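You operate a simulated robot arm through the tools that you are given. There is no shell and no other tool.

You run a simulated two-armed robot. Do the job below in one go: nothing can be reset, and whatever is moved stays where it is left.

JOB
Turn the heater off and brush the dust off the plate inside.
Fine: use the green brush; lift the guard once the HOT lamp is out; at the end guard shut, brush back on its shelf; change no other setting. Set down upright: green brush. What is to be rubbed or washed off counts as gone when no trace of it is left.

Only the result counts: the job must be done as asked and must still hold three seconds after the hand-in. Knocking over, shifting, dropping, spilling or breaking anything else fails it.

ROBOT AND FRAMES
Two 7-joint arms with fingered hands on one trunk that stands fixed in place. Base frame: the origin is at the foot of the trunk, x ahead of it, y to its left, z up. Readings come in mm, degrees, newtons and seconds.
The left shoulder is at [30, 119, 1019], the right one opposite. With the tool pointing down near the work surface each hand reaches from about 100 to 740 mm from the base axis, measured 20 degrees to its own side. Payload 3.8 kg a hand.
The TCP of each hand is the grasp point between the finger pads, 25 mm short of the fingertips. In the tool frame z runs along the fingers and y along their closing line. The gripper opens to 88 mm; its body begins 29 mm behind the TCP. The gripper is a hand of 4 fingers: y runs from the thumb to the fingers, the wrist lies at [-13, -106, -174] in the tool frame, and closing takes about 1.5 s.
Orientation is told as [roll, pitch, yaw] about the base's x, y, z axes, in that order, counted from this pose: with the fingers straight down and the wrist toward the robot, the tool's x, y and z point along [0, 1, 0], [1, 0, 0] and [0, 0, -1] of the base frame.

CONTROLS
- The arms move only by the tool drive_tool. It takes "left_increments", "right_increments" or both (then of equal length, played together; a hand with none holds still); each is a list that holds one entry, the list of rows, each a list of 7 numbers: the shift along the tool's x, y, z in mm, then the turn, a rotation vector about the tool's x, y, z in degrees, then the opening, from 0 (shut) to 1 (fully open). In form: [[[x, y, z, ax, ay, az, jaw], ...]]. A call has 1 to 20 rows; each row is the pose to reach, as a shift and turn from the pose commanded when the call began, along the tool's axes at that moment. A row lasts 0.2 s, in which the tool goes at most 50 mm and 8.6 degrees; a call with a longer step from one row to the next is refused whole, and so is a gripper value outside its range. Where a pose cannot be reached the arm comes as near as it can. A force on the tool above 40 N (or 10 N above the force at the start of the call, whichever is more), or a blocked arm, ends the call early, and 0.2 s more pass. The fingers move at their own pace (about 153 mm/s each) and stop on an object; they squeeze with about 27 N. The grip force told is the motor's: it shows also when the fingers shut on nothing. Time passes only in rows, and 0.2 s behind the last, so rows that repeat a pose let the fingers close. The reply holds the time, the measured pose of the TCP, the force on the tool along the base axes, the opening and the grip force, in the units named above and with some noise, with the torque about the TCP (base axes, N m) and any sound that the robot's microphone picked up.
- Cameras (640 x 400 px; columns grow to the right, rows downward): "scene" is now at [62.7, -16.6, 1574.7]; the picture's right is [-0.10, -0.99, 0.00], its down [-0.77, 0.08, -0.63] and it looks along [0.63, -0.07, -0.78] (base axes); focal length 355 px, centre (320, 200). "left" rides on the left gripper at [-64, -83, -98] in its tool frame; the picture's right is [-0.62, -0.37, 0.69], its down [0.71, -0.63, 0.30] and it looks along [0.32, 0.68, 0.65] (tool axes); focal length 265 px, centre (320, 200). "right" rides on the right gripper at [64, -83, -98] in its tool frame; the picture's right is [-0.62, 0.37, -0.69], its down [-0.71, -0.63, 0.30] and it looks along [-0.32, 0.68, 0.65] (tool axes); focal length 265 px, centre (320, 200). There is no depth. A picture from a camera that has moved, and an enlarged one, comes with that camera's place and axes in the base frame and with its lens. The place of the scene camera against the robot may be out by one fixed shift of up to 18 mm in any direction.
- capture(camera): a new picture of that camera. It takes no simulated time.
- raise_lower(by): moves the trunk up (or, below 0, down) by that many mm; the arms and the scene camera ride with it, the base frame stays. It gives what a move gives, with no picture.
- hand_shape(shape, hand): the hand has 4 fingers and takes this shape, open, in about a second: jaw (thumb against the fingers, like two jaws); tri (thumb and two fingers); tip (a fingertip pinch); poke (one finger out to press); point (the index stretched); flat (the hand flat); cup (the hand cupped); fist (a fist). The gripper value then closes the fingers along that shape, each until it touches; the sizes above hold for jaw. It gives what a move gives, with no picture.
- head_to(pan, tilt): turns the head with the scene camera to pan (to the left, within 120 degrees either way) and tilt (down, from -29 to 69), counted from straight ahead of the robot. It gives what a move gives.
- close_up(camera, box): a new picture of the part [left, top, right, bottom] of that camera's present view, enlarged. It takes no simulated time.
- finish_job(): hands the job in; it is judged then, once.

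Places have to be worked out from the pictures, the camera data and where the tool is seen. Open the grippers and draw the arms clear of the work before you hand the job in, unless the task says otherwise.

The tools are called after ">>>" as a command line: name --argument value ..., lists and objects as JSON in quotes. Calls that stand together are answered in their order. drive_tool: Moves the arms, as the interface text tells. Its arguments: {"type":"object","properties":{"left_increments":{"type":"array"},"right_increments":{"type":"array"}},"required":[]} The other tools are called the same way: raise_lower (by) moves the trunk up or down; hand_shape (shape, hand) gives the hand a shape; head_to (pan, tilt) turns the head that bears the scene camera; capture (camera) takes a picture; close_up (camera, box) takes an enlarged picture of a part of a camera's view; finish_job () hands the job in.

At the start:

```text
t: 0.0
left_position: [580.5, 129.2, 1174.7]
left_tcp_rot: [0.0, 0.1, 0.0]
left_ft_force: [0.1, 0.0, -1.2]
left_torque: [0.0, 0.03, 0.01]
left_gripper_width: 87.8
left_gripper_force: 0.1
left_shape: jaw
right_position: [448.8, -390.0, 1228.1]
right_tcp_rot: [0.0, 0.0, 0.0]
right_ft_force: [0.1, -1.5, 0.5]
right_torque: [0.01, 0.01, 0.02]
right_gripper_width: 87.6
right_gripper_force: 0.1
right_shape: jaw
trunk travel left (down, up): [-175.0, 415.0]
head pan, tilt (commanded): [-6.0, 50.8]
```

scene: 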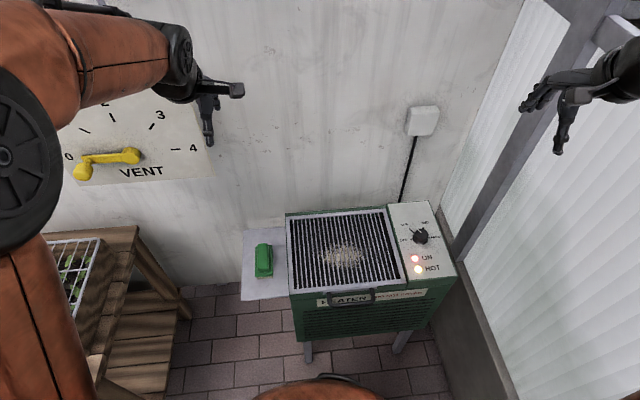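
right: 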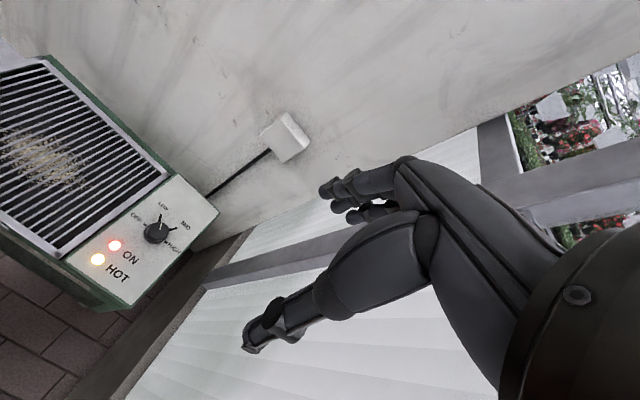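
left: 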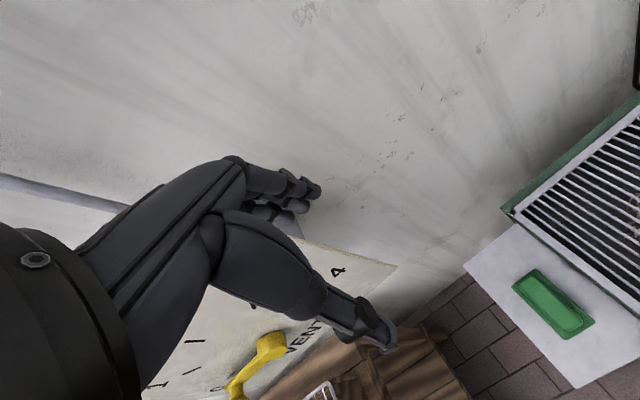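

The pictures show a green heater with a guard grille, a rotary knob, ON and HOT lamps lit, and a green brush on a shelf to its left. I take enlarged views before moving.

>>> close_up --camera "scene" --box '[380, 190, 470, 290]'

>>> close_up --camera "scene" --box '[230, 200, 420, 320]'

>>> close_up --camera "right" --box '[60, 170, 220, 300]'

>>> close_up --camera "left" --box '[440, 150, 640, 400]'

```text
4.00 times, centred on (425, 240) of scene
camera zoom: at [62.7, -16.6, 1574.7], right [-0.1, -0.99, 0.0], down [-0.77, 0.08, -0.63], along [0.63, -0.07, -0.78], focal length 1419 px, centre (-100, 40)
```

zoom: 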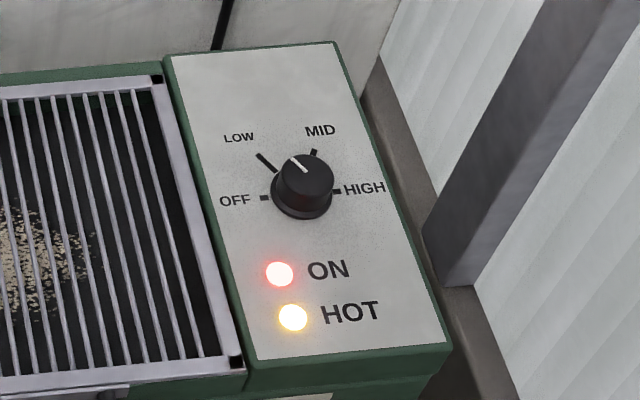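

```text
3.33 times, centred on (325, 260) of scene
camera zoom: at [62.7, -16.6, 1574.7], right [-0.1, -0.99, 0.0], down [-0.77, 0.08, -0.63], along [0.63, -0.07, -0.78], focal length 1182 px, centre (303, 0)
```

zoom: 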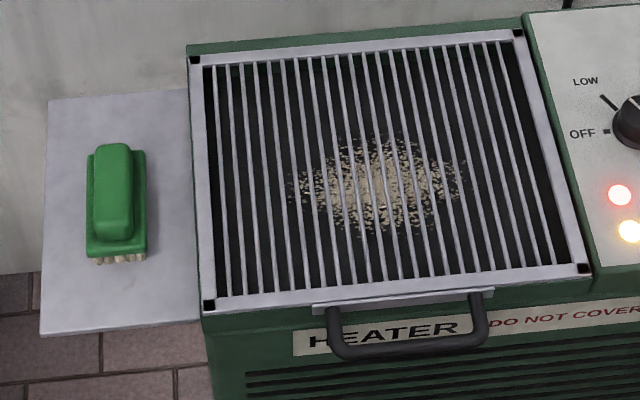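

```text
3.08 times, centred on (140, 235) of right
camera zoom: at [364.4, -326.4, 1327.2], right [0.37, -0.62, 0.69], down [-0.63, -0.71, -0.3], along [0.68, -0.32, -0.65], focal length 817 px, centre (874, 92)
```

zoom: 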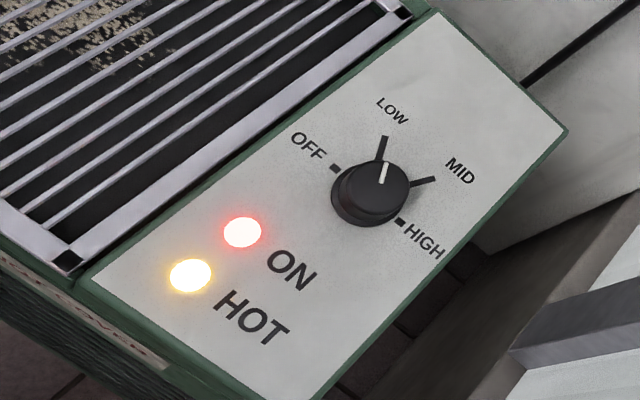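

```text
1.60 times, centred on (540, 275) of left
camera zoom: at [495.4, 66.1, 1272.8], right [-0.37, -0.62, -0.69], down [-0.63, 0.71, -0.3], along [0.68, 0.32, -0.65], focal length 425 px, centre (-32, 80)
```

zoom: 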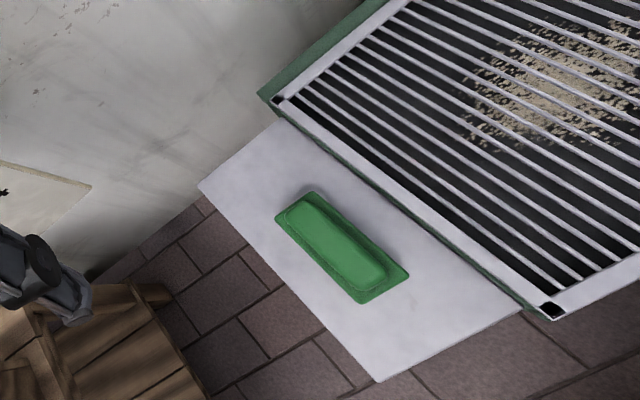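

The pointer is at LOW, with OFF on the left side (+y) of the dial. I triangulate the knob at about [554, -338, 768], and I bring the right hand part-way down toward it to refine that estimate with its camera.

>>> drive_tool --right_increments '[[[6, 10, 30, 0, 0, 0, 1], [12, 20, 60, 0, 0, 0, 1], [18, 30, 90, 0, 0, 0, 1], [24, 40, 120, 0, 0, 0, 1], [30, 50, 150, 0, 0, 0, 1], [36, 60, 180, 0, 0, 0, 1], [42, 70, 210, 0, 0, 0, 1], [48, 80, 240, 0, 0, 0, 1], [52, 85, 258, 0, 0, 0, 1]]]'

>>> capture --camera "right"

>>> capture --camera "scene"

```text
t: 2.0
left_position: [579.9, 129.1, 1174.6]
left_tcp_rot: [0.0, 0.0, 0.1]
left_ft_force: [0.0, -0.1, -0.1]
left_torque: [0.04, -0.01, -0.04]
left_gripper_width: 87.6
left_gripper_force: 0.0
left_shape: jaw
right_position: [534.2, -337.9, 968.0]
right_tcp_rot: [0.0, 0.0, 0.1]
right_ft_force: [0.6, 0.1, 0.2]
right_torque: [0.03, 0.03, 0.0]
right_gripper_width: 87.6
right_gripper_force: 0.1
right_shape: jaw
trunk travel left (down, up): [-175.0, 415.0]
head pan, tilt (commanded): [-6.0, 50.8]
```

```text
taken
camera right: at [450.2, -274.6, 1067.2], right [0.37, -0.62, 0.69], down [-0.63, -0.71, -0.3], along [0.68, -0.32, -0.65], focal length 265 px, centre (320, 200)
```

right: 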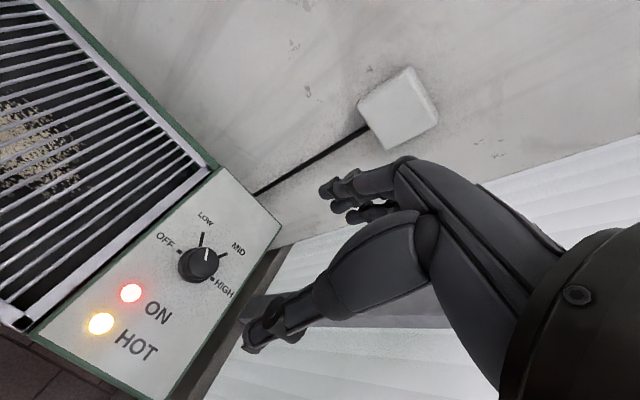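

```text
taken
camera scene: at [63.0, -16.6, 1574.6], right [-0.1, -0.99, 0.0], down [-0.77, 0.08, -0.63], along [0.63, -0.07, -0.78], focal length 355 px, centre (320, 200)
```

scene: 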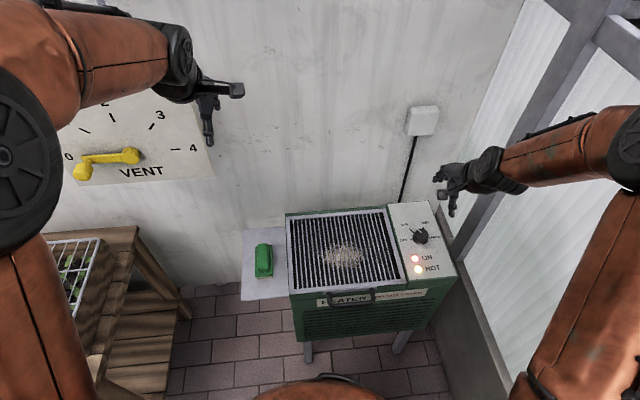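

The hand is above and to the near side of the knob. I zoom in with the right camera to get a second bearing on the knob.

>>> close_up --camera "right" --box '[130, 190, 270, 300]'

>>> close_up --camera "right" --box '[0, 140, 320, 400]'

```text
3.64 times, centred on (200, 245) of right
camera zoom: at [450.2, -274.6, 1067.2], right [0.37, -0.62, 0.69], down [-0.63, -0.71, -0.3], along [0.68, -0.32, -0.65], focal length 965 px, centre (756, 36)
```

zoom: 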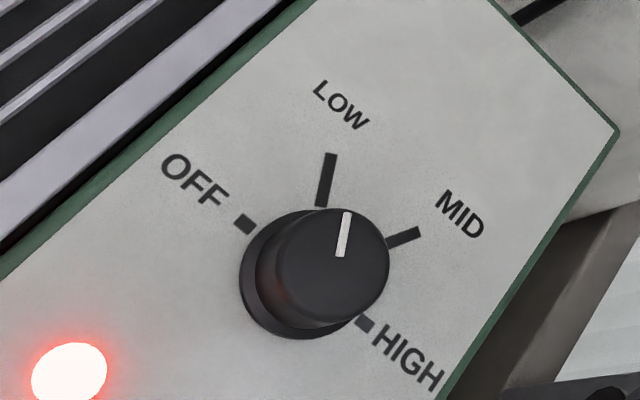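

```text
1.54 times, centred on (160, 270) of right
camera zoom: at [450.2, -274.6, 1067.2], right [0.37, -0.62, 0.69], down [-0.63, -0.71, -0.3], along [0.68, -0.32, -0.65], focal length 408 px, centre (566, 92)
```

zoom: 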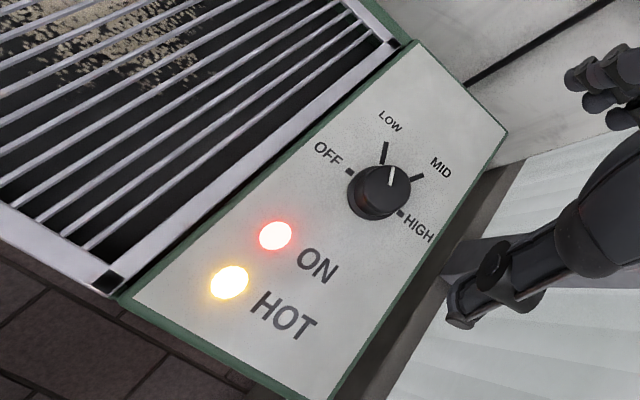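

Two bearings put the knob's top centre at about [563, -340, 757] on a horizontal panel at z ≈ 735. I move above it with the hand pre-turned to yaw -30, so a +60° turn ends comfortably.

>>> drive_tool --right_increments '[[[0, 6, 28, 0, 0, 6, 1], [0, 12, 56, 0, 0, 12, 1], [-1, 18, 84, 0, 0, 18, 1], [-1, 24, 112, 0, 0, 24, 1], [-2, 29, 140, 0, 0, 30, 1], [-2, 29, 150, 0, 0, 30, 1]]]'

>>> capture --camera "right"

>>> close_up --camera "scene" --box '[340, 150, 500, 290]'

```text
t: 3.4
left_position: [580.6, 130.1, 1174.6]
left_tcp_rot: [0.0, 0.1, 0.0]
left_ft_force: [1.0, 0.1, 0.1]
left_torque: [-0.01, -0.02, 0.0]
left_gripper_width: 87.4
left_gripper_force: 0.0
left_shape: jaw
right_position: [561.9, -342.3, 819.1]
right_tcp_rot: [0.0, -0.1, -30.2]
right_ft_force: [-1.0, -0.4, 0.4]
right_torque: [0.02, -0.01, 0.02]
right_gripper_width: 87.5
right_gripper_force: 0.0
right_shape: jaw
trunk travel left (down, up): [-175.0, 415.0]
head pan, tilt (commanded): [-6.0, 50.8]
```

```text
taken
camera right: at [521.7, -243.6, 918.7], right [0.01, -0.72, 0.69], down [-0.9, -0.3, -0.3], along [0.43, -0.62, -0.65], focal length 265 px, centre (320, 200)
```

right: 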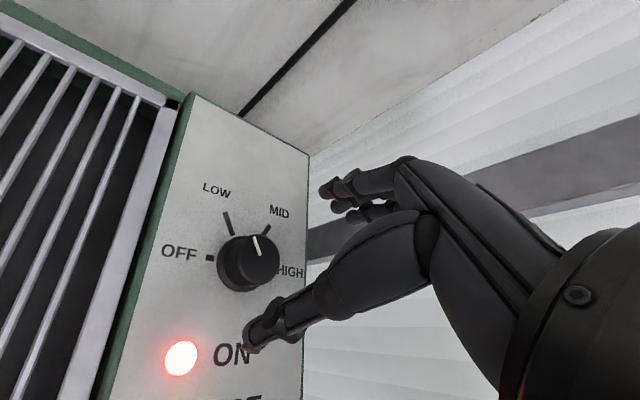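

```text
2.86 times, centred on (420, 220) of scene
camera zoom: at [62.6, -17.0, 1574.7], right [-0.1, -0.99, 0.0], down [-0.77, 0.08, -0.63], along [0.63, -0.07, -0.78], focal length 1014 px, centre (34, 143)
```

zoom: 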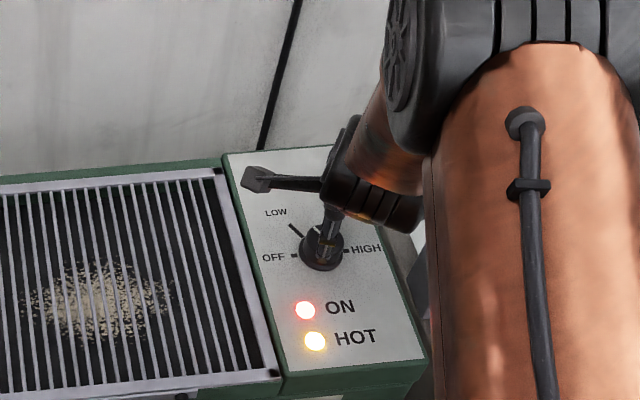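

I need to understand which parts of the hand are the thumb and the fingers before lowering, so I zoom in on both hands.

>>> close_up --camera "scene" --box '[140, 40, 270, 160]'

>>> close_up --camera "scene" --box '[390, 180, 470, 250]'

>>> close_up --camera "left" --box '[180, 130, 420, 370]'

```text
3.33 times, centred on (205, 100) of scene
camera zoom: at [62.6, -17.0, 1574.7], right [-0.1, -0.99, 0.0], down [-0.77, 0.08, -0.63], along [0.63, -0.07, -0.78], focal length 1182 px, centre (703, 533)
```

zoom: 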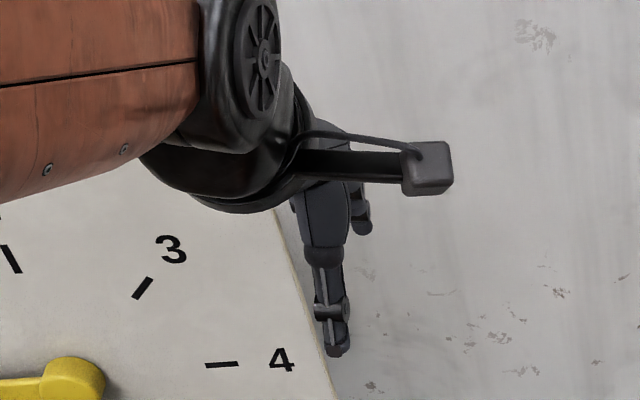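

```text
5.71 times, centred on (430, 215) of scene
camera zoom: at [62.6, -17.0, 1574.7], right [-0.1, -0.99, 0.0], down [-0.77, 0.08, -0.63], along [0.63, -0.07, -0.78], focal length 2027 px, centre (-309, 114)
```

zoom: 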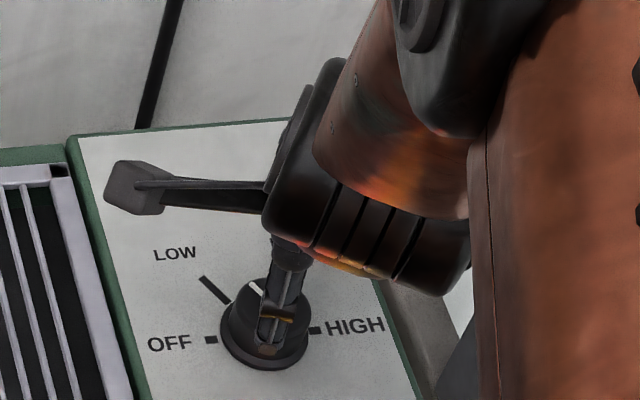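

```text
1.67 times, centred on (300, 250) of left
camera zoom: at [495.3, 65.8, 1272.8], right [-0.37, -0.62, -0.69], down [-0.63, 0.71, -0.3], along [0.68, 0.32, -0.65], focal length 442 px, centre (353, 117)
```

zoom: 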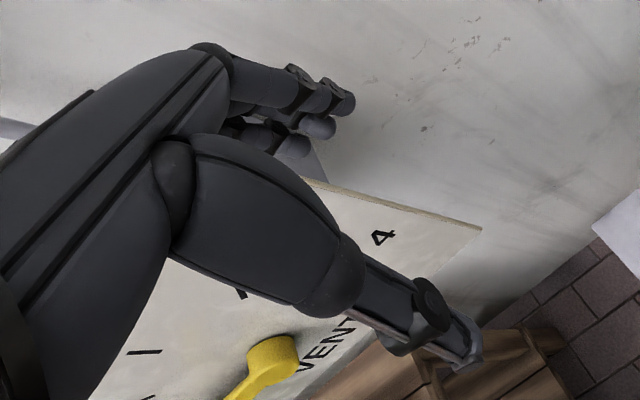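

The protruding part is the hand camera. The thumb is on the robot side and the fingers on the far side, and the third bearing on the knob agrees (≈[564, -338]). I lower so the fingertips straddle the knob.

>>> drive_tool --right_increments '[[[2, 0, 15, 0, 0, 0, 1], [3, 0, 30, 0, 0, 0, 1], [3, 0, 42, 0, 0, 0, 1], [3, 0, 50, 0, 0, 0, 1], [3, 0, 50, 0, 0, 0, 1]]]'

>>> close_up --camera "right" --box '[150, 130, 450, 400]'

>>> close_up --camera "scene" --box '[380, 190, 470, 290]'

```text
t: 4.6
left_position: [579.9, 130.0, 1174.9]
left_tcp_rot: [0.0, 0.1, -0.1]
left_ft_force: [0.0, 0.6, 0.5]
left_torque: [0.01, 0.01, 0.01]
left_gripper_width: 87.6
left_gripper_force: 0.1
left_shape: jaw
right_position: [563.4, -337.5, 768.9]
right_tcp_rot: [0.1, 0.0, -30.0]
right_ft_force: [0.9, 0.1, 0.0]
right_torque: [0.0, 0.02, -0.01]
right_gripper_width: 87.6
right_gripper_force: 0.2
right_shape: jaw
trunk travel left (down, up): [-175.0, 415.0]
head pan, tilt (commanded): [-6.0, 50.8]
```

```text
1.48 times, centred on (300, 265) of right
camera zoom: at [523.3, -240.1, 868.9], right [0.01, -0.72, 0.69], down [-0.9, -0.3, -0.3], along [0.43, -0.62, -0.65], focal length 393 px, centre (350, 104)
```

zoom: 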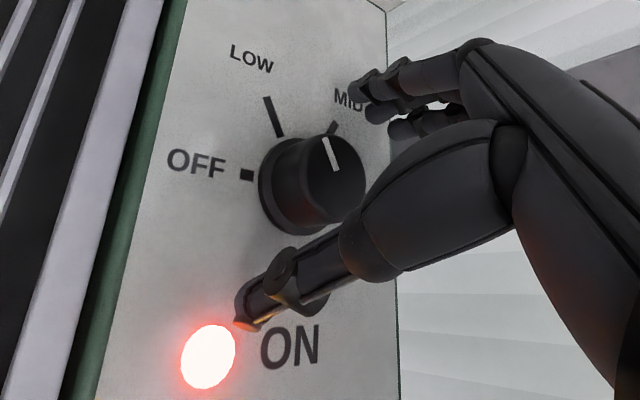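

```text
4.00 times, centred on (425, 240) of scene
camera zoom: at [62.8, -16.6, 1574.7], right [-0.1, -0.99, 0.0], down [-0.77, 0.08, -0.63], along [0.63, -0.07, -0.78], focal length 1419 px, centre (-100, 40)
```

zoom: 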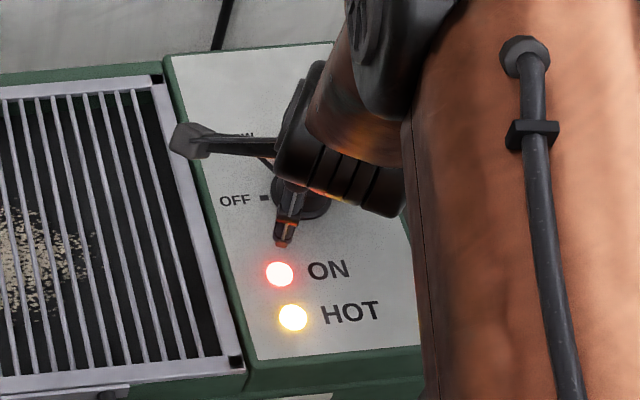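

The knob sits centred between thumb and fingers, with the fingertips just above the panel. I close on it.

>>> drive_tool --right_increments '[[[0, 0, 0, 0, 0, 0, 0.6], [0, 0, 0, 0, 0, 0, 0.4], [0, 0, 0, 0, 0, 0, 0.2], [0, 0, 0, 0, 0, 0, 0.0], [0, 0, 0, 0, 0, 0, 0.0], [0, 0, 0, 0, 0, 0, 0.0]]]'

>>> close_up --camera "right" --box '[150, 130, 450, 400]'

```text
t: 6.0
left_position: [581.0, 129.3, 1174.5]
left_tcp_rot: [0.0, 0.0, 0.0]
left_ft_force: [-0.2, -1.3, -1.1]
left_torque: [0.0, -0.01, -0.01]
left_gripper_width: 87.6
left_gripper_force: 0.0
left_shape: jaw
right_position: [563.9, -336.7, 768.8]
right_tcp_rot: [0.0, 0.0, -30.1]
right_ft_force: [4.3, -0.1, 0.6]
right_torque: [-0.02, -0.13, 0.06]
right_gripper_width: 26.9
right_gripper_force: 27.1
right_shape: jaw
trunk travel left (down, up): [-175.0, 415.0]
head pan, tilt (commanded): [-6.0, 50.8]
```

```text
1.48 times, centred on (300, 265) of right
camera zoom: at [523.6, -240.0, 869.0], right [0.01, -0.72, 0.69], down [-0.9, -0.3, -0.3], along [0.43, -0.62, -0.65], focal length 393 px, centre (350, 104)
```

zoom: 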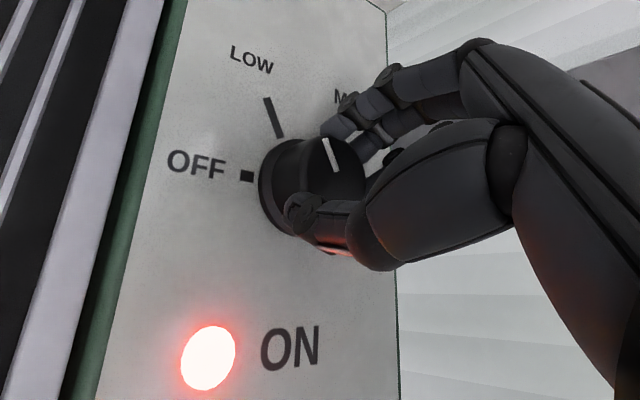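

The grip is firm (27 N, width 27 mm). The dial marks work out at 60° apart, so I turn the knob 60° counter-clockwise, from LOW to OFF.

>>> drive_tool --right_increments '[[[0, 0, 0, 0, 0, -7, 0], [0, 0, 0, 0, 0, -14, 0], [0, 0, 0, 0, 0, -21, 0], [0, 0, 0, 0, 0, -28, 0], [0, 0, 0, 0, 0, -35, 0], [0, 0, 0, 0, 0, -42, 0], [0, 0, 0, 0, 0, -49, 0], [0, 0, 0, 0, 0, -55, 0], [0, 0, 0, 0, 0, -60, 0], [0, 0, 0, 0, 0, -60, 0]]]'

>>> capture --camera "right"

>>> close_up --camera "scene" --box '[380, 190, 470, 290]'

```text
t: 8.2
left_position: [580.0, 130.8, 1175.0]
left_tcp_rot: [0.0, -0.1, 0.0]
left_ft_force: [-0.5, -0.5, 0.0]
left_torque: [-0.01, 0.01, 0.03]
left_gripper_width: 87.7
left_gripper_force: 0.1
left_shape: jaw
right_position: [560.4, -339.9, 769.8]
right_tcp_rot: [0.0, 0.1, 30.1]
right_ft_force: [-9.1, -4.5, -0.6]
right_torque: [-0.05, 0.19, 0.02]
right_gripper_width: 26.7
right_gripper_force: 27.1
right_shape: jaw
trunk travel left (down, up): [-175.0, 415.0]
head pan, tilt (commanded): [-6.0, 50.8]
```

```text
taken
camera right: at [457.4, -325.7, 869.4], right [0.63, -0.35, 0.69], down [-0.19, -0.93, -0.3], along [0.75, 0.06, -0.65], focal length 265 px, centre (320, 200)
```

right: 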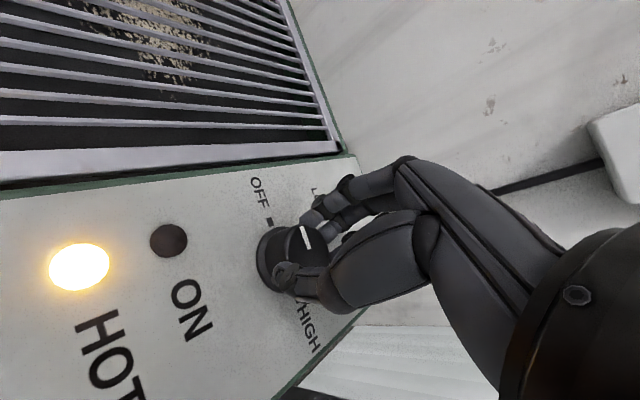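

```text
4.00 times, centred on (425, 240) of scene
camera zoom: at [61.8, -17.3, 1574.7], right [-0.11, -0.99, 0.0], down [-0.77, 0.08, -0.63], along [0.63, -0.07, -0.78], focal length 1419 px, centre (-100, 40)
```

zoom: 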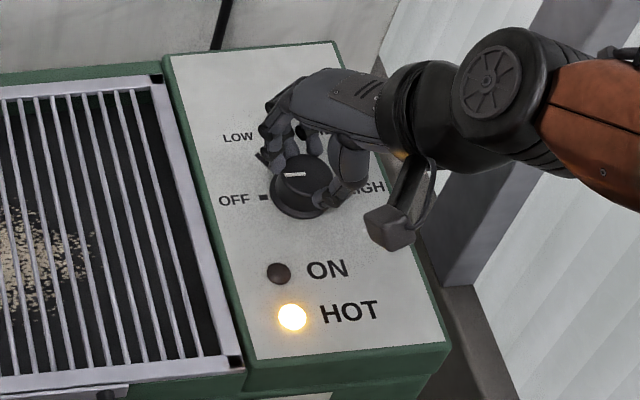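

The ON lamp is out and the pointer is at OFF. I release and lift the hand straight up.

>>> drive_tool --right_increments '[[[0, 0, 0, 0, 0, 0, 0.5], [0, 0, 0, 0, 0, 0, 1], [0, 0, 0, 0, 0, 0, 1], [0, 0, 0, 0, 0, 0, 1], [0, 0, -20, 0, 0, 0, 1], [0, 0, -50, 0, 0, 0, 1], [0, 0, -85, 0, 0, 0, 1], [0, 0, -120, 0, 0, 0, 1], [0, 0, -150, 0, 0, 0, 1], [0, 0, -150, 0, 0, 0, 1]]]'

>>> close_up --camera "scene" --box '[380, 190, 470, 290]'

>>> capture --camera "scene"

>>> capture --camera "right"

```text
t: 10.4
left_position: [580.2, 129.9, 1174.9]
left_tcp_rot: [-0.1, -0.1, -0.1]
left_ft_force: [0.3, 0.0, 0.3]
left_torque: [-0.01, 0.01, -0.03]
left_gripper_width: 87.5
left_gripper_force: 0.1
left_shape: jaw
right_position: [563.9, -336.5, 918.5]
right_tcp_rot: [0.0, 0.0, 30.0]
right_ft_force: [-0.6, 0.8, 0.1]
right_torque: [0.01, 0.0, 0.0]
right_gripper_width: 87.9
right_gripper_force: 0.0
right_shape: jaw
trunk travel left (down, up): [-175.0, 415.0]
head pan, tilt (commanded): [-6.0, 50.8]
```

```text
4.00 times, centred on (425, 240) of scene
camera zoom: at [63.1, -16.9, 1574.6], right [-0.1, -0.99, 0.0], down [-0.77, 0.08, -0.63], along [0.63, -0.07, -0.78], focal length 1419 px, centre (-100, 40)
```

zoom: 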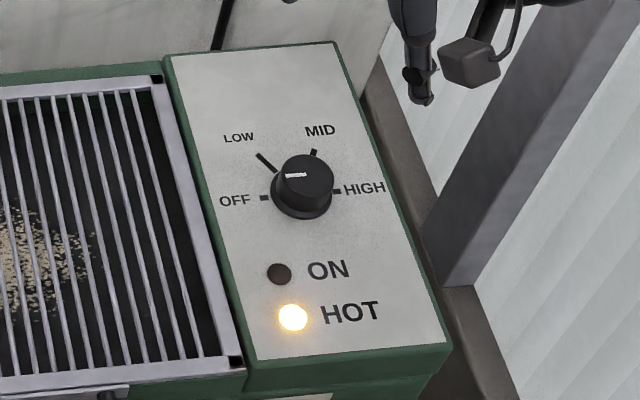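

```text
taken
camera scene: at [63.1, -16.9, 1574.6], right [-0.1, -0.99, 0.0], down [-0.77, 0.08, -0.63], along [0.63, -0.07, -0.78], focal length 355 px, centre (320, 200)
```

scene: 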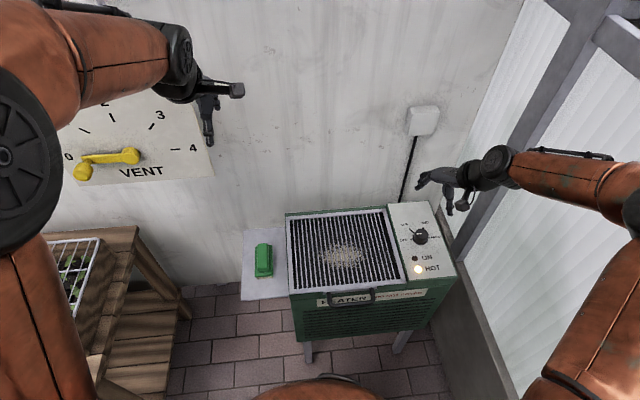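

```text
taken
camera right: at [459.0, -323.8, 1018.3], right [0.63, -0.35, 0.69], down [-0.19, -0.93, -0.3], along [0.75, 0.06, -0.65], focal length 265 px, centre (320, 200)
```

right: 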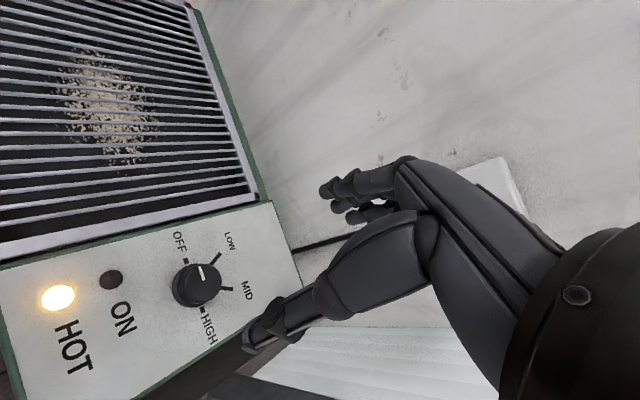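

The pointer is on OFF and HOT is still glowing, so I use the wait to look around. The left hand goes down toward the brush and the right hand goes in front of the heater to view the guard handle.

>>> drive_tool --left_increments '[[[-4, -13, 35, 0, 0, 0, 1], [-8, -26, 70, 0, 0, 0, 1], [-12, -39, 105, 0, 0, 0, 1], [-16, -52, 140, 0, 0, 0, 1], [-20, -65, 175, 0, 0, 0, 1], [-24, -78, 210, 0, 0, 0, 1], [-28, -91, 245, 0, 0, 0, 1], [-30, -100, 275, 0, 0, 0, 1], [-30, -100, 275, 0, 0, 0, 1]]]' --right_increments '[[[33, -10, 5, 0, 0, 4, 1], [66, -21, 10, 0, 0, 8, 1], [99, -31, 15, 0, 0, 12, 1], [132, -42, 20, 0, 0, 16, 1], [165, -52, 25, 0, 0, 20, 1], [198, -62, 30, 0, 0, 24, 1], [231, -73, 35, 0, 0, 28, 1], [264, -83, 38, 0, 0, 30, 1], [264, -83, 38, 0, 0, 30, 1]]]'

>>> capture --camera "right"

>>> capture --camera "left"

>>> capture --camera "scene"

```text
t: 12.4
left_position: [478.5, 99.1, 899.3]
left_tcp_rot: [0.0, 0.1, 0.0]
left_ft_force: [-0.3, -0.1, -0.2]
left_torque: [0.0, 0.0, -0.02]
left_gripper_width: 87.5
left_gripper_force: 0.0
left_shape: jaw
right_position: [359.5, -152.4, 883.3]
right_tcp_rot: [0.1, -0.1, 0.0]
right_ft_force: [-0.1, 1.3, 0.2]
right_torque: [-0.01, 0.0, 0.0]
right_gripper_width: 87.6
right_gripper_force: 0.0
right_shape: jaw
trunk travel left (down, up): [-175.0, 415.0]
head pan, tilt (commanded): [-6.0, 50.8]
```

```text
taken
camera right: at [276.6, -87.6, 981.9], right [0.37, -0.62, 0.69], down [-0.63, -0.71, -0.3], along [0.68, -0.33, -0.65], focal length 265 px, centre (320, 200)
```

right: 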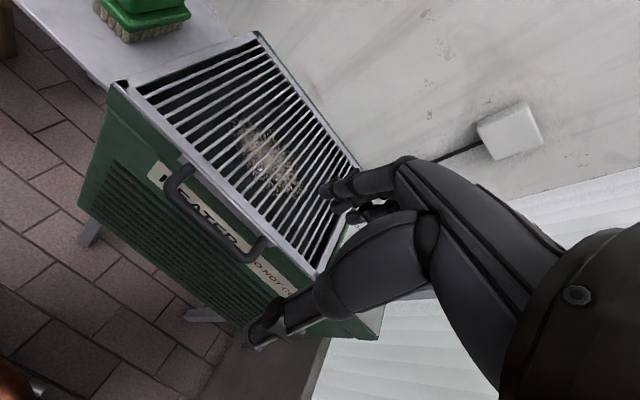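

```text
taken
camera left: at [393.7, 34.6, 997.6], right [-0.37, -0.62, -0.69], down [-0.63, 0.71, -0.3], along [0.68, 0.32, -0.65], focal length 265 px, centre (320, 200)
```

left: 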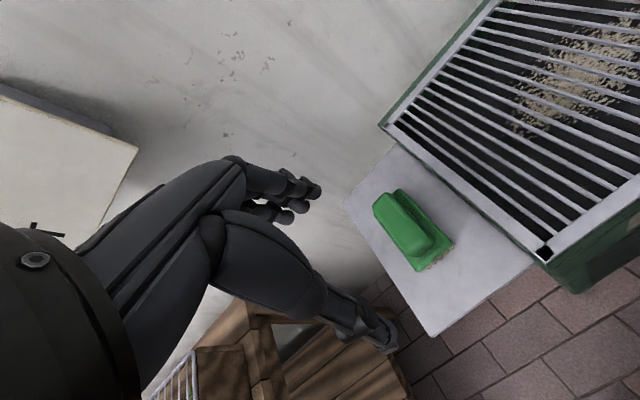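

```text
taken
camera scene: at [62.5, -17.1, 1574.7], right [-0.1, -0.99, 0.0], down [-0.77, 0.08, -0.63], along [0.63, -0.07, -0.78], focal length 355 px, centre (320, 200)
```

scene: 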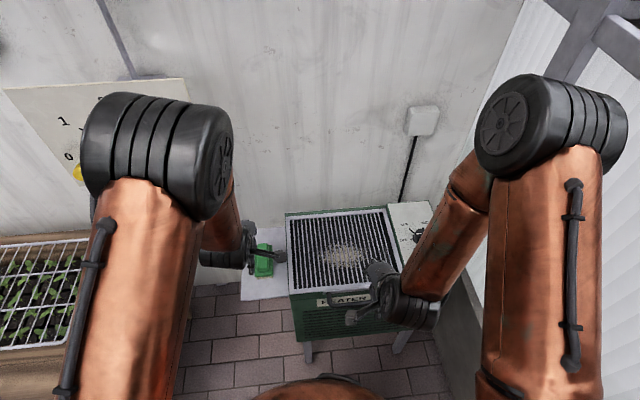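

Both hands now have good views of the brush and the handle, so I zoom in to measure them.

>>> close_up --camera "right" --box '[70, 80, 370, 360]'

>>> close_up --camera "right" --box '[140, 140, 300, 280]'

>>> close_up --camera "right" --box '[0, 0, 260, 120]'

>>> close_up --camera "left" --box '[330, 140, 560, 340]'

```text
1.43 times, centred on (220, 220) of right
camera zoom: at [276.6, -87.6, 981.9], right [0.37, -0.62, 0.69], down [-0.63, -0.71, -0.3], along [0.68, -0.33, -0.65], focal length 379 px, centre (463, 171)
```

zoom: 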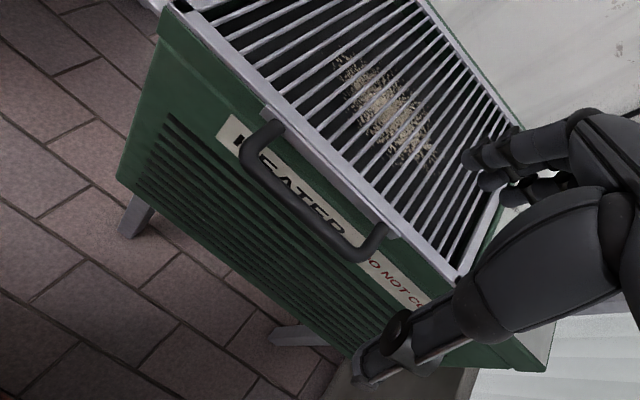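

```text
2.86 times, centred on (220, 210) of right
camera zoom: at [276.6, -87.6, 981.9], right [0.37, -0.62, 0.69], down [-0.63, -0.71, -0.3], along [0.68, -0.33, -0.65], focal length 758 px, centre (606, 171)
```

zoom: 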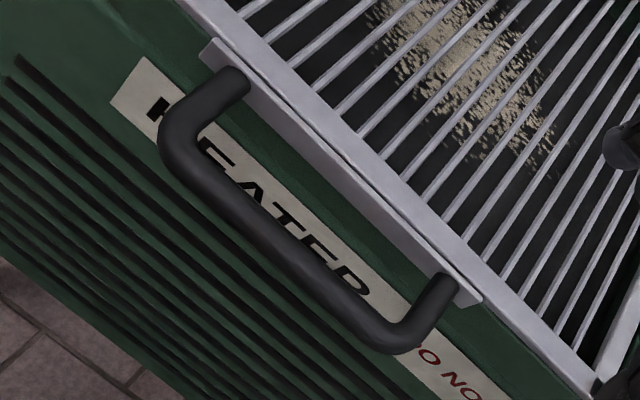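

```text
2.46 times, centred on (130, 60) of right
camera zoom: at [276.6, -87.6, 981.9], right [0.37, -0.62, 0.69], down [-0.63, -0.71, -0.3], along [0.68, -0.33, -0.65], focal length 653 px, centre (788, 545)
```

zoom: 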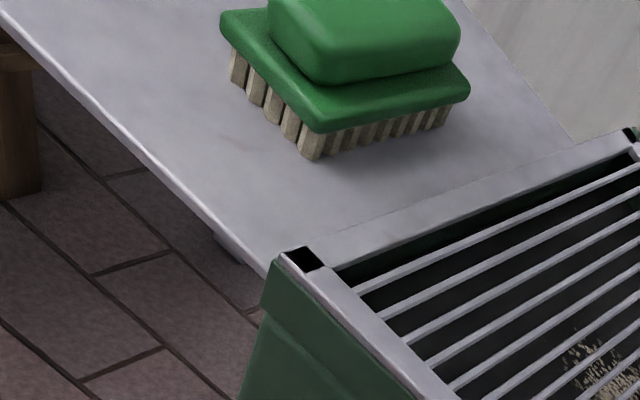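

```text
2.00 times, centred on (445, 240) of left
camera zoom: at [393.7, 34.6, 997.6], right [-0.37, -0.62, -0.69], down [-0.63, 0.71, -0.3], along [0.68, 0.32, -0.65], focal length 531 px, centre (70, 120)
```

zoom: 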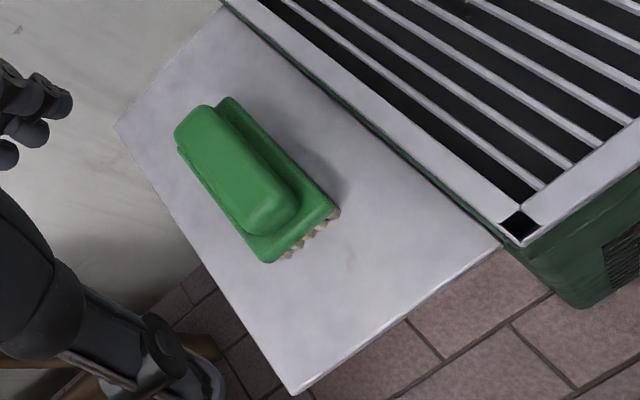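

The brush lies along x with its grip ridge up, and the guard handle is a U-bar sticking out toward me at about [392, -124, 735] with legs at y ≈ -72 and -176. I lower the right hand and back it off for a flatter view, to settle the bar's height and slope.

>>> drive_tool --right_increments '[[[6, -20, 20, 0, 0, 0, 1], [12, -40, 40, 0, 0, 0, 1], [18, -60, 60, 0, 0, 0, 1], [24, -76, 80, 0, 0, 0, 1], [28, -76, 105, 0, 0, 0, 1], [28, -76, 120, 0, 0, 0, 1], [28, -76, 120, 0, 0, 0, 1]]]'

>>> capture --camera "right"

>>> capture --camera "scene"

```text
t: 14.0
left_position: [477.6, 99.1, 899.1]
left_tcp_rot: [0.0, -0.1, 0.0]
left_ft_force: [-0.5, 0.5, 0.2]
left_torque: [0.01, -0.01, 0.05]
left_gripper_width: 87.6
left_gripper_force: 0.0
left_shape: jaw
right_position: [284.3, -123.1, 760.9]
right_tcp_rot: [0.0, -0.1, 0.0]
right_ft_force: [0.5, 0.0, 0.3]
right_torque: [0.02, 0.0, 0.01]
right_gripper_width: 87.8
right_gripper_force: 0.1
right_shape: jaw
right hand out of reach, approached as far as the arm can: row 1, 2, 3
trunk travel left (down, up): [-175.0, 415.0]
head pan, tilt (commanded): [-6.0, 50.8]
```

```text
taken
camera right: at [200.7, -58.9, 861.5], right [0.37, -0.62, 0.69], down [-0.63, -0.71, -0.3], along [0.68, -0.32, -0.65], focal length 265 px, centre (320, 200)
```

right: 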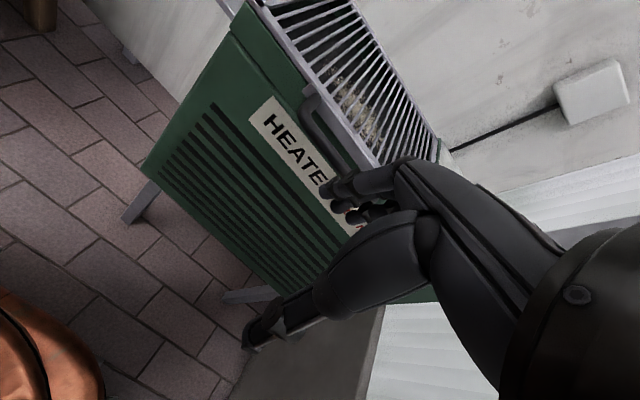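

```text
taken
camera scene: at [62.8, -16.6, 1574.7], right [-0.1, -0.99, 0.0], down [-0.77, 0.08, -0.63], along [0.63, -0.07, -0.78], focal length 355 px, centre (320, 200)
```

scene: 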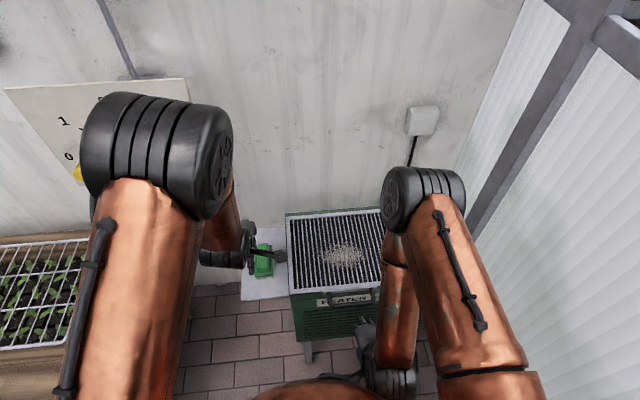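

I zoom in on the handle from this lower view.

>>> close_up --camera "right" --box '[220, 40, 420, 240]'

>>> close_up --camera "scene" --box '[280, 200, 420, 330]'

```text
2.00 times, centred on (320, 140) of right
camera zoom: at [200.7, -58.9, 861.5], right [0.37, -0.62, 0.69], down [-0.63, -0.71, -0.3], along [0.68, -0.32, -0.65], focal length 531 px, centre (320, 320)
```

zoom: 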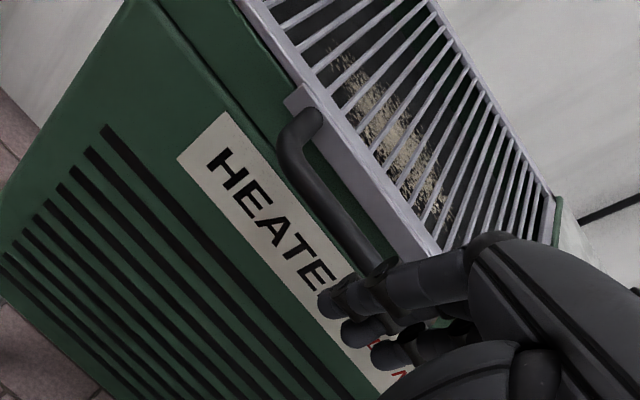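

```text
3.08 times, centred on (350, 265) of scene
camera zoom: at [62.8, -16.6, 1574.7], right [-0.1, -0.99, 0.0], down [-0.77, 0.08, -0.63], along [0.63, -0.07, -0.78], focal length 1092 px, centre (228, 0)
```

zoom: 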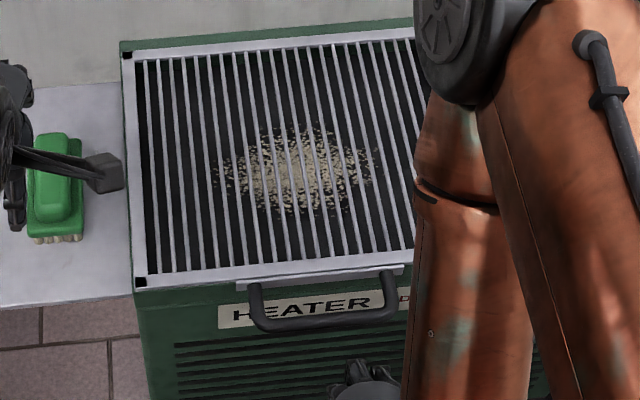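

The two views put the handle bar at x ≈ 400, z ≈ 722, roughly horizontal. The brush base spans about x 500–588, y 67–113, with its ridge top at z ≈ 745 on a shelf at z ≈ 698. I turn the left hand to yaw -90 above the brush and tilt the right hand forward in front of the handle.

>>> drive_tool --left_increments '[[[-1, 6, 5, 0, 0, 8.2, 1], [-2, 12, 10, 0, 0, 16.4, 1], [-3, 18, 15, 0, 0, 24.6, 1], [-4, 24, 20, 0, 0, 32.8, 0.9], [-5, 30, 25, 0, 0, 41, 0.8], [-6, 36, 30, 0, 0, 49.2, 0.7], [-7, 42, 35, 0, 0, 57.4, 0.6], [-8, 48, 40, 0, 0, 65.6, 0.6], [-8, 54, 44, 0, 0, 73.8, 0.6], [-9, 60, 48, 0, 0, 82, 0.6], [-9, 65, 49, 0, 0, 90, 0.6], [-9, 65, 49, 0, 0, 90, 0.6]]]' --right_increments '[[[0, 6, 0, -6, 0, 0, 1], [0, 12, 0, -12, 0, 0, 1], [0, 18, 2, -18, 0, 0, 1], [0, 24, 6, -24, 0, 0, 1], [0, 30, 12, -30, 0, 0, 1], [0, 36, 18, -36, 0, 0, 1], [0, 42, 24, -42, 0, 0, 1], [0, 48, 30, -48, 0, 0, 1], [0, 54, 36, -54, 0, 0, 1], [0, 57, 39, -60, 0, 0, 1], [0, 57, 39, -60, 0, 0, 1], [0, 57, 39, -60, 0, 0, 1]]]'

>>> capture --camera "right"

>>> capture --camera "left"

>>> capture --camera "scene"

```text
t: 16.6
left_position: [545.6, 91.1, 850.6]
left_tcp_rot: [0.0, 0.0, -90.0]
left_ft_force: [-0.3, -0.2, 0.1]
left_torque: [0.0, -0.02, 0.01]
left_gripper_width: 53.2
left_gripper_force: 0.1
left_shape: jaw
right_position: [407.5, -103.1, 772.6]
right_tcp_rot: [0.0, -59.9, -0.1]
right_ft_force: [-4.5, 0.7, -0.7]
right_torque: [0.01, 0.25, 0.01]
right_gripper_width: 88.2
right_gripper_force: 0.1
right_shape: jaw
right hand out of reach, approached as far as the arm can: row 8, 9, 10, 11, 12
trunk travel left (down, up): [-175.0, 415.0]
head pan, tilt (commanded): [-6.0, 50.8]
```

```text
taken
camera right: at [279.1, -38.5, 751.5], right [-0.41, -0.62, 0.67], down [-0.05, -0.71, -0.7], along [0.91, -0.33, 0.26], focal length 265 px, centre (320, 200)
```

right: 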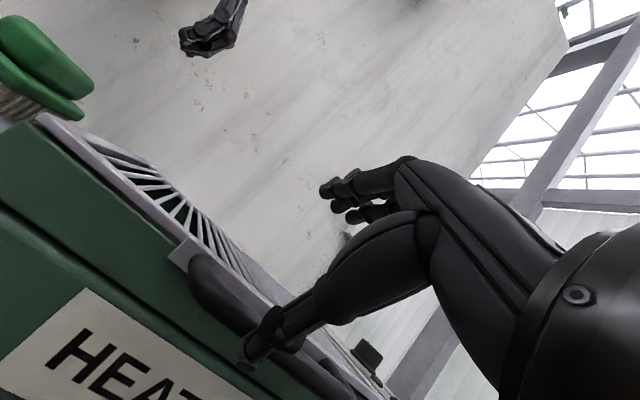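

```text
taken
camera left: at [479.0, 174.9, 948.6], right [-0.62, 0.37, -0.69], down [0.72, 0.63, -0.3], along [0.32, -0.68, -0.65], focal length 265 px, centre (320, 200)
```

left: 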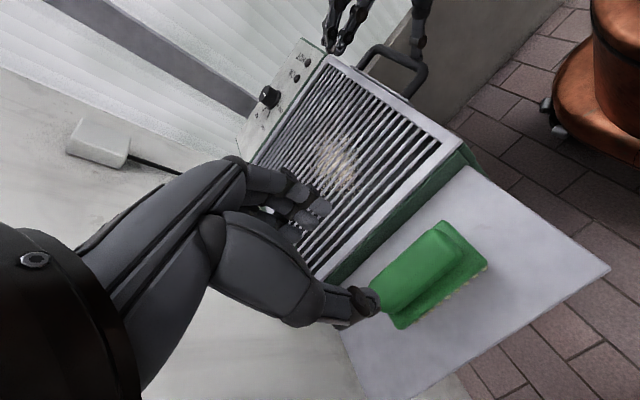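

```text
taken
camera scene: at [62.0, -16.2, 1574.7], right [-0.1, -0.99, 0.0], down [-0.77, 0.08, -0.63], along [0.63, -0.07, -0.78], focal length 355 px, centre (320, 200)
```

scene: 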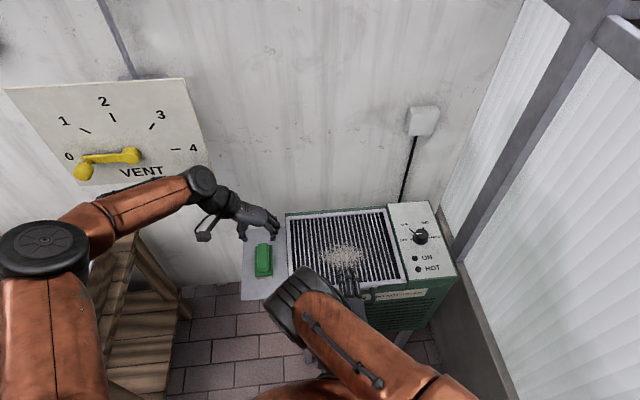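

HOT now looks dark, but the right hand could not reach the tilted pose and stopped with its thumb close to the handle bar. I check both before moving.

>>> close_up --camera "right" --box '[160, 220, 400, 400]'

>>> close_up --camera "left" --box '[220, 0, 480, 180]'

>>> close_up --camera "scene" --box '[380, 190, 470, 290]'

>>> close_up --camera "scene" --box '[280, 200, 420, 330]'

```text
2.22 times, centred on (280, 310) of right
camera zoom: at [279.1, -38.5, 751.5], right [-0.41, -0.62, 0.67], down [-0.05, -0.71, -0.7], along [0.91, -0.33, 0.26], focal length 590 px, centre (409, -44)
```

zoom: 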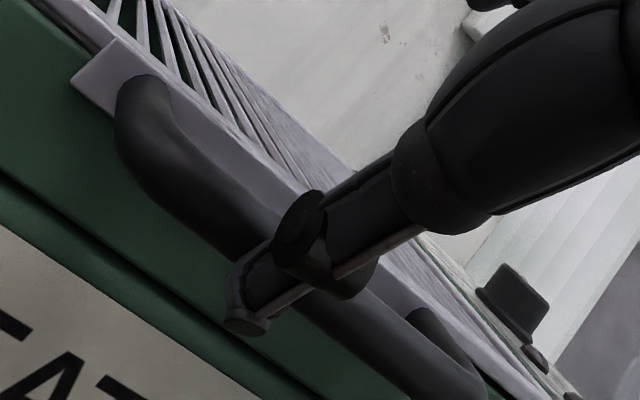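

```text
2.22 times, centred on (350, 90) of left
camera zoom: at [479.0, 174.9, 948.6], right [-0.62, 0.37, -0.69], down [0.72, 0.63, -0.3], along [0.32, -0.68, -0.65], focal length 590 px, centre (253, 444)
```

zoom: 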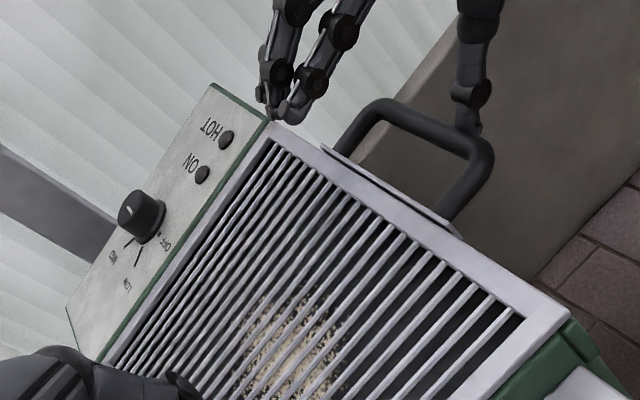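

```text
4.00 times, centred on (425, 240) of scene
camera zoom: at [62.0, -16.2, 1574.7], right [-0.1, -0.99, 0.0], down [-0.77, 0.08, -0.63], along [0.63, -0.07, -0.78], focal length 1419 px, centre (-100, 40)
```

zoom: 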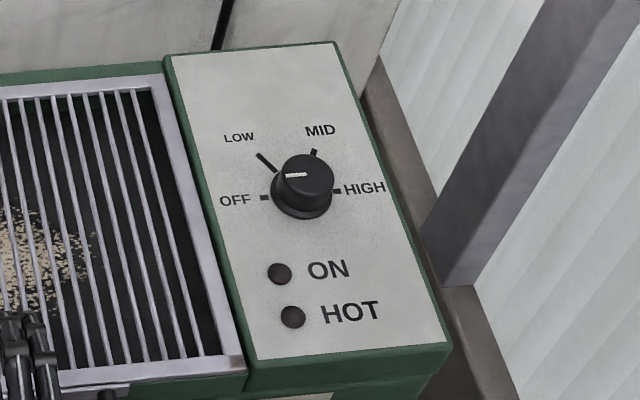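

```text
3.08 times, centred on (350, 265) of scene
camera zoom: at [62.0, -16.2, 1574.7], right [-0.1, -0.99, 0.0], down [-0.77, 0.08, -0.63], along [0.63, -0.07, -0.78], focal length 1092 px, centre (228, 0)
```

zoom: 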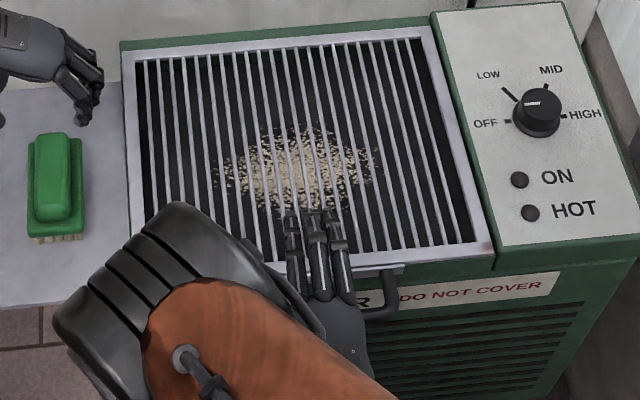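

HOT is out and the knob stays at OFF. The right arm was too folded to reach, so I raise the trunk 120 mm to give it room; both hands rise clear with it.

>>> raise_lower --by 120

>>> capture --camera "scene"

>>> capture --camera "left"

```text
t: 18.1
left_position: [545.2, 91.4, 969.5]
left_tcp_rot: [-0.1, 0.0, -90.0]
left_ft_force: [-0.3, 0.1, -0.7]
left_torque: [-0.01, 0.0, 0.01]
left_gripper_width: 53.3
left_gripper_force: 0.1
left_shape: jaw
right_position: [406.8, -102.8, 892.0]
right_tcp_rot: [0.0, -59.7, -0.1]
right_ft_force: [0.6, 0.8, 0.5]
right_torque: [-0.01, -0.04, -0.02]
right_gripper_width: 87.8
right_gripper_force: 0.2
right_shape: jaw
trunk travel left (down, up): [-295.0, 295.0]
head pan, tilt (commanded): [-6.0, 50.8]
```

```text
taken
camera scene: at [63.0, -16.3, 1694.5], right [-0.1, -0.99, 0.0], down [-0.77, 0.08, -0.63], along [0.63, -0.07, -0.78], focal length 355 px, centre (320, 200)
```

scene: 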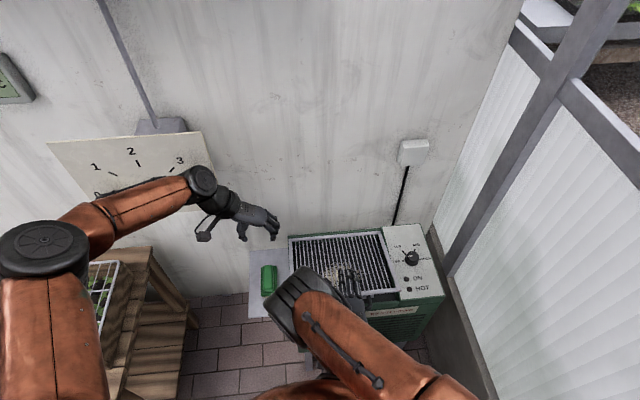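

```text
taken
camera left: at [479.4, 174.8, 1068.2], right [-0.62, 0.37, -0.69], down [0.71, 0.63, -0.3], along [0.32, -0.68, -0.65], focal length 265 px, centre (320, 200)
```

left: 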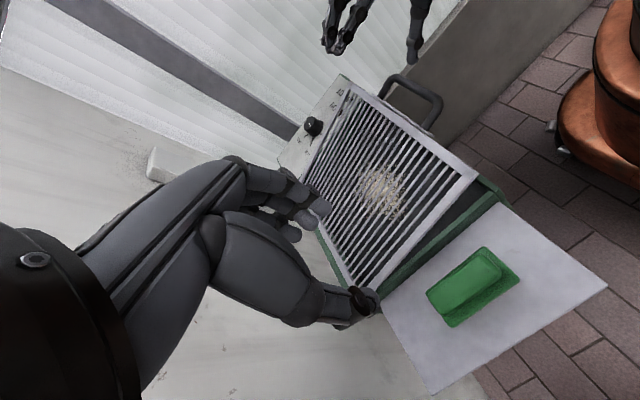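

I send a hold command to the right hand, to see which pose it counts as "commanded".

>>> drive_tool --right_increments '[[[0, 0, 0, 0, 0, 0, 1], [0, 0, 0, 0, 0, 0, 1]]]'

```text
t: 18.7
left_position: [545.2, 92.2, 970.0]
left_tcp_rot: [-0.1, 0.1, -89.9]
left_ft_force: [-1.1, -0.4, 0.8]
left_torque: [0.02, -0.01, 0.01]
left_gripper_width: 53.2
left_gripper_force: 0.1
left_shape: jaw
right_position: [408.2, -102.8, 893.3]
right_tcp_rot: [0.0, -59.9, -0.1]
right_ft_force: [-0.4, -1.2, -0.2]
right_torque: [0.01, -0.02, 0.0]
right_gripper_width: 88.2
right_gripper_force: 0.1
right_shape: jaw
trunk travel left (down, up): [-295.0, 295.0]
head pan, tilt (commanded): [-6.0, 50.8]
```

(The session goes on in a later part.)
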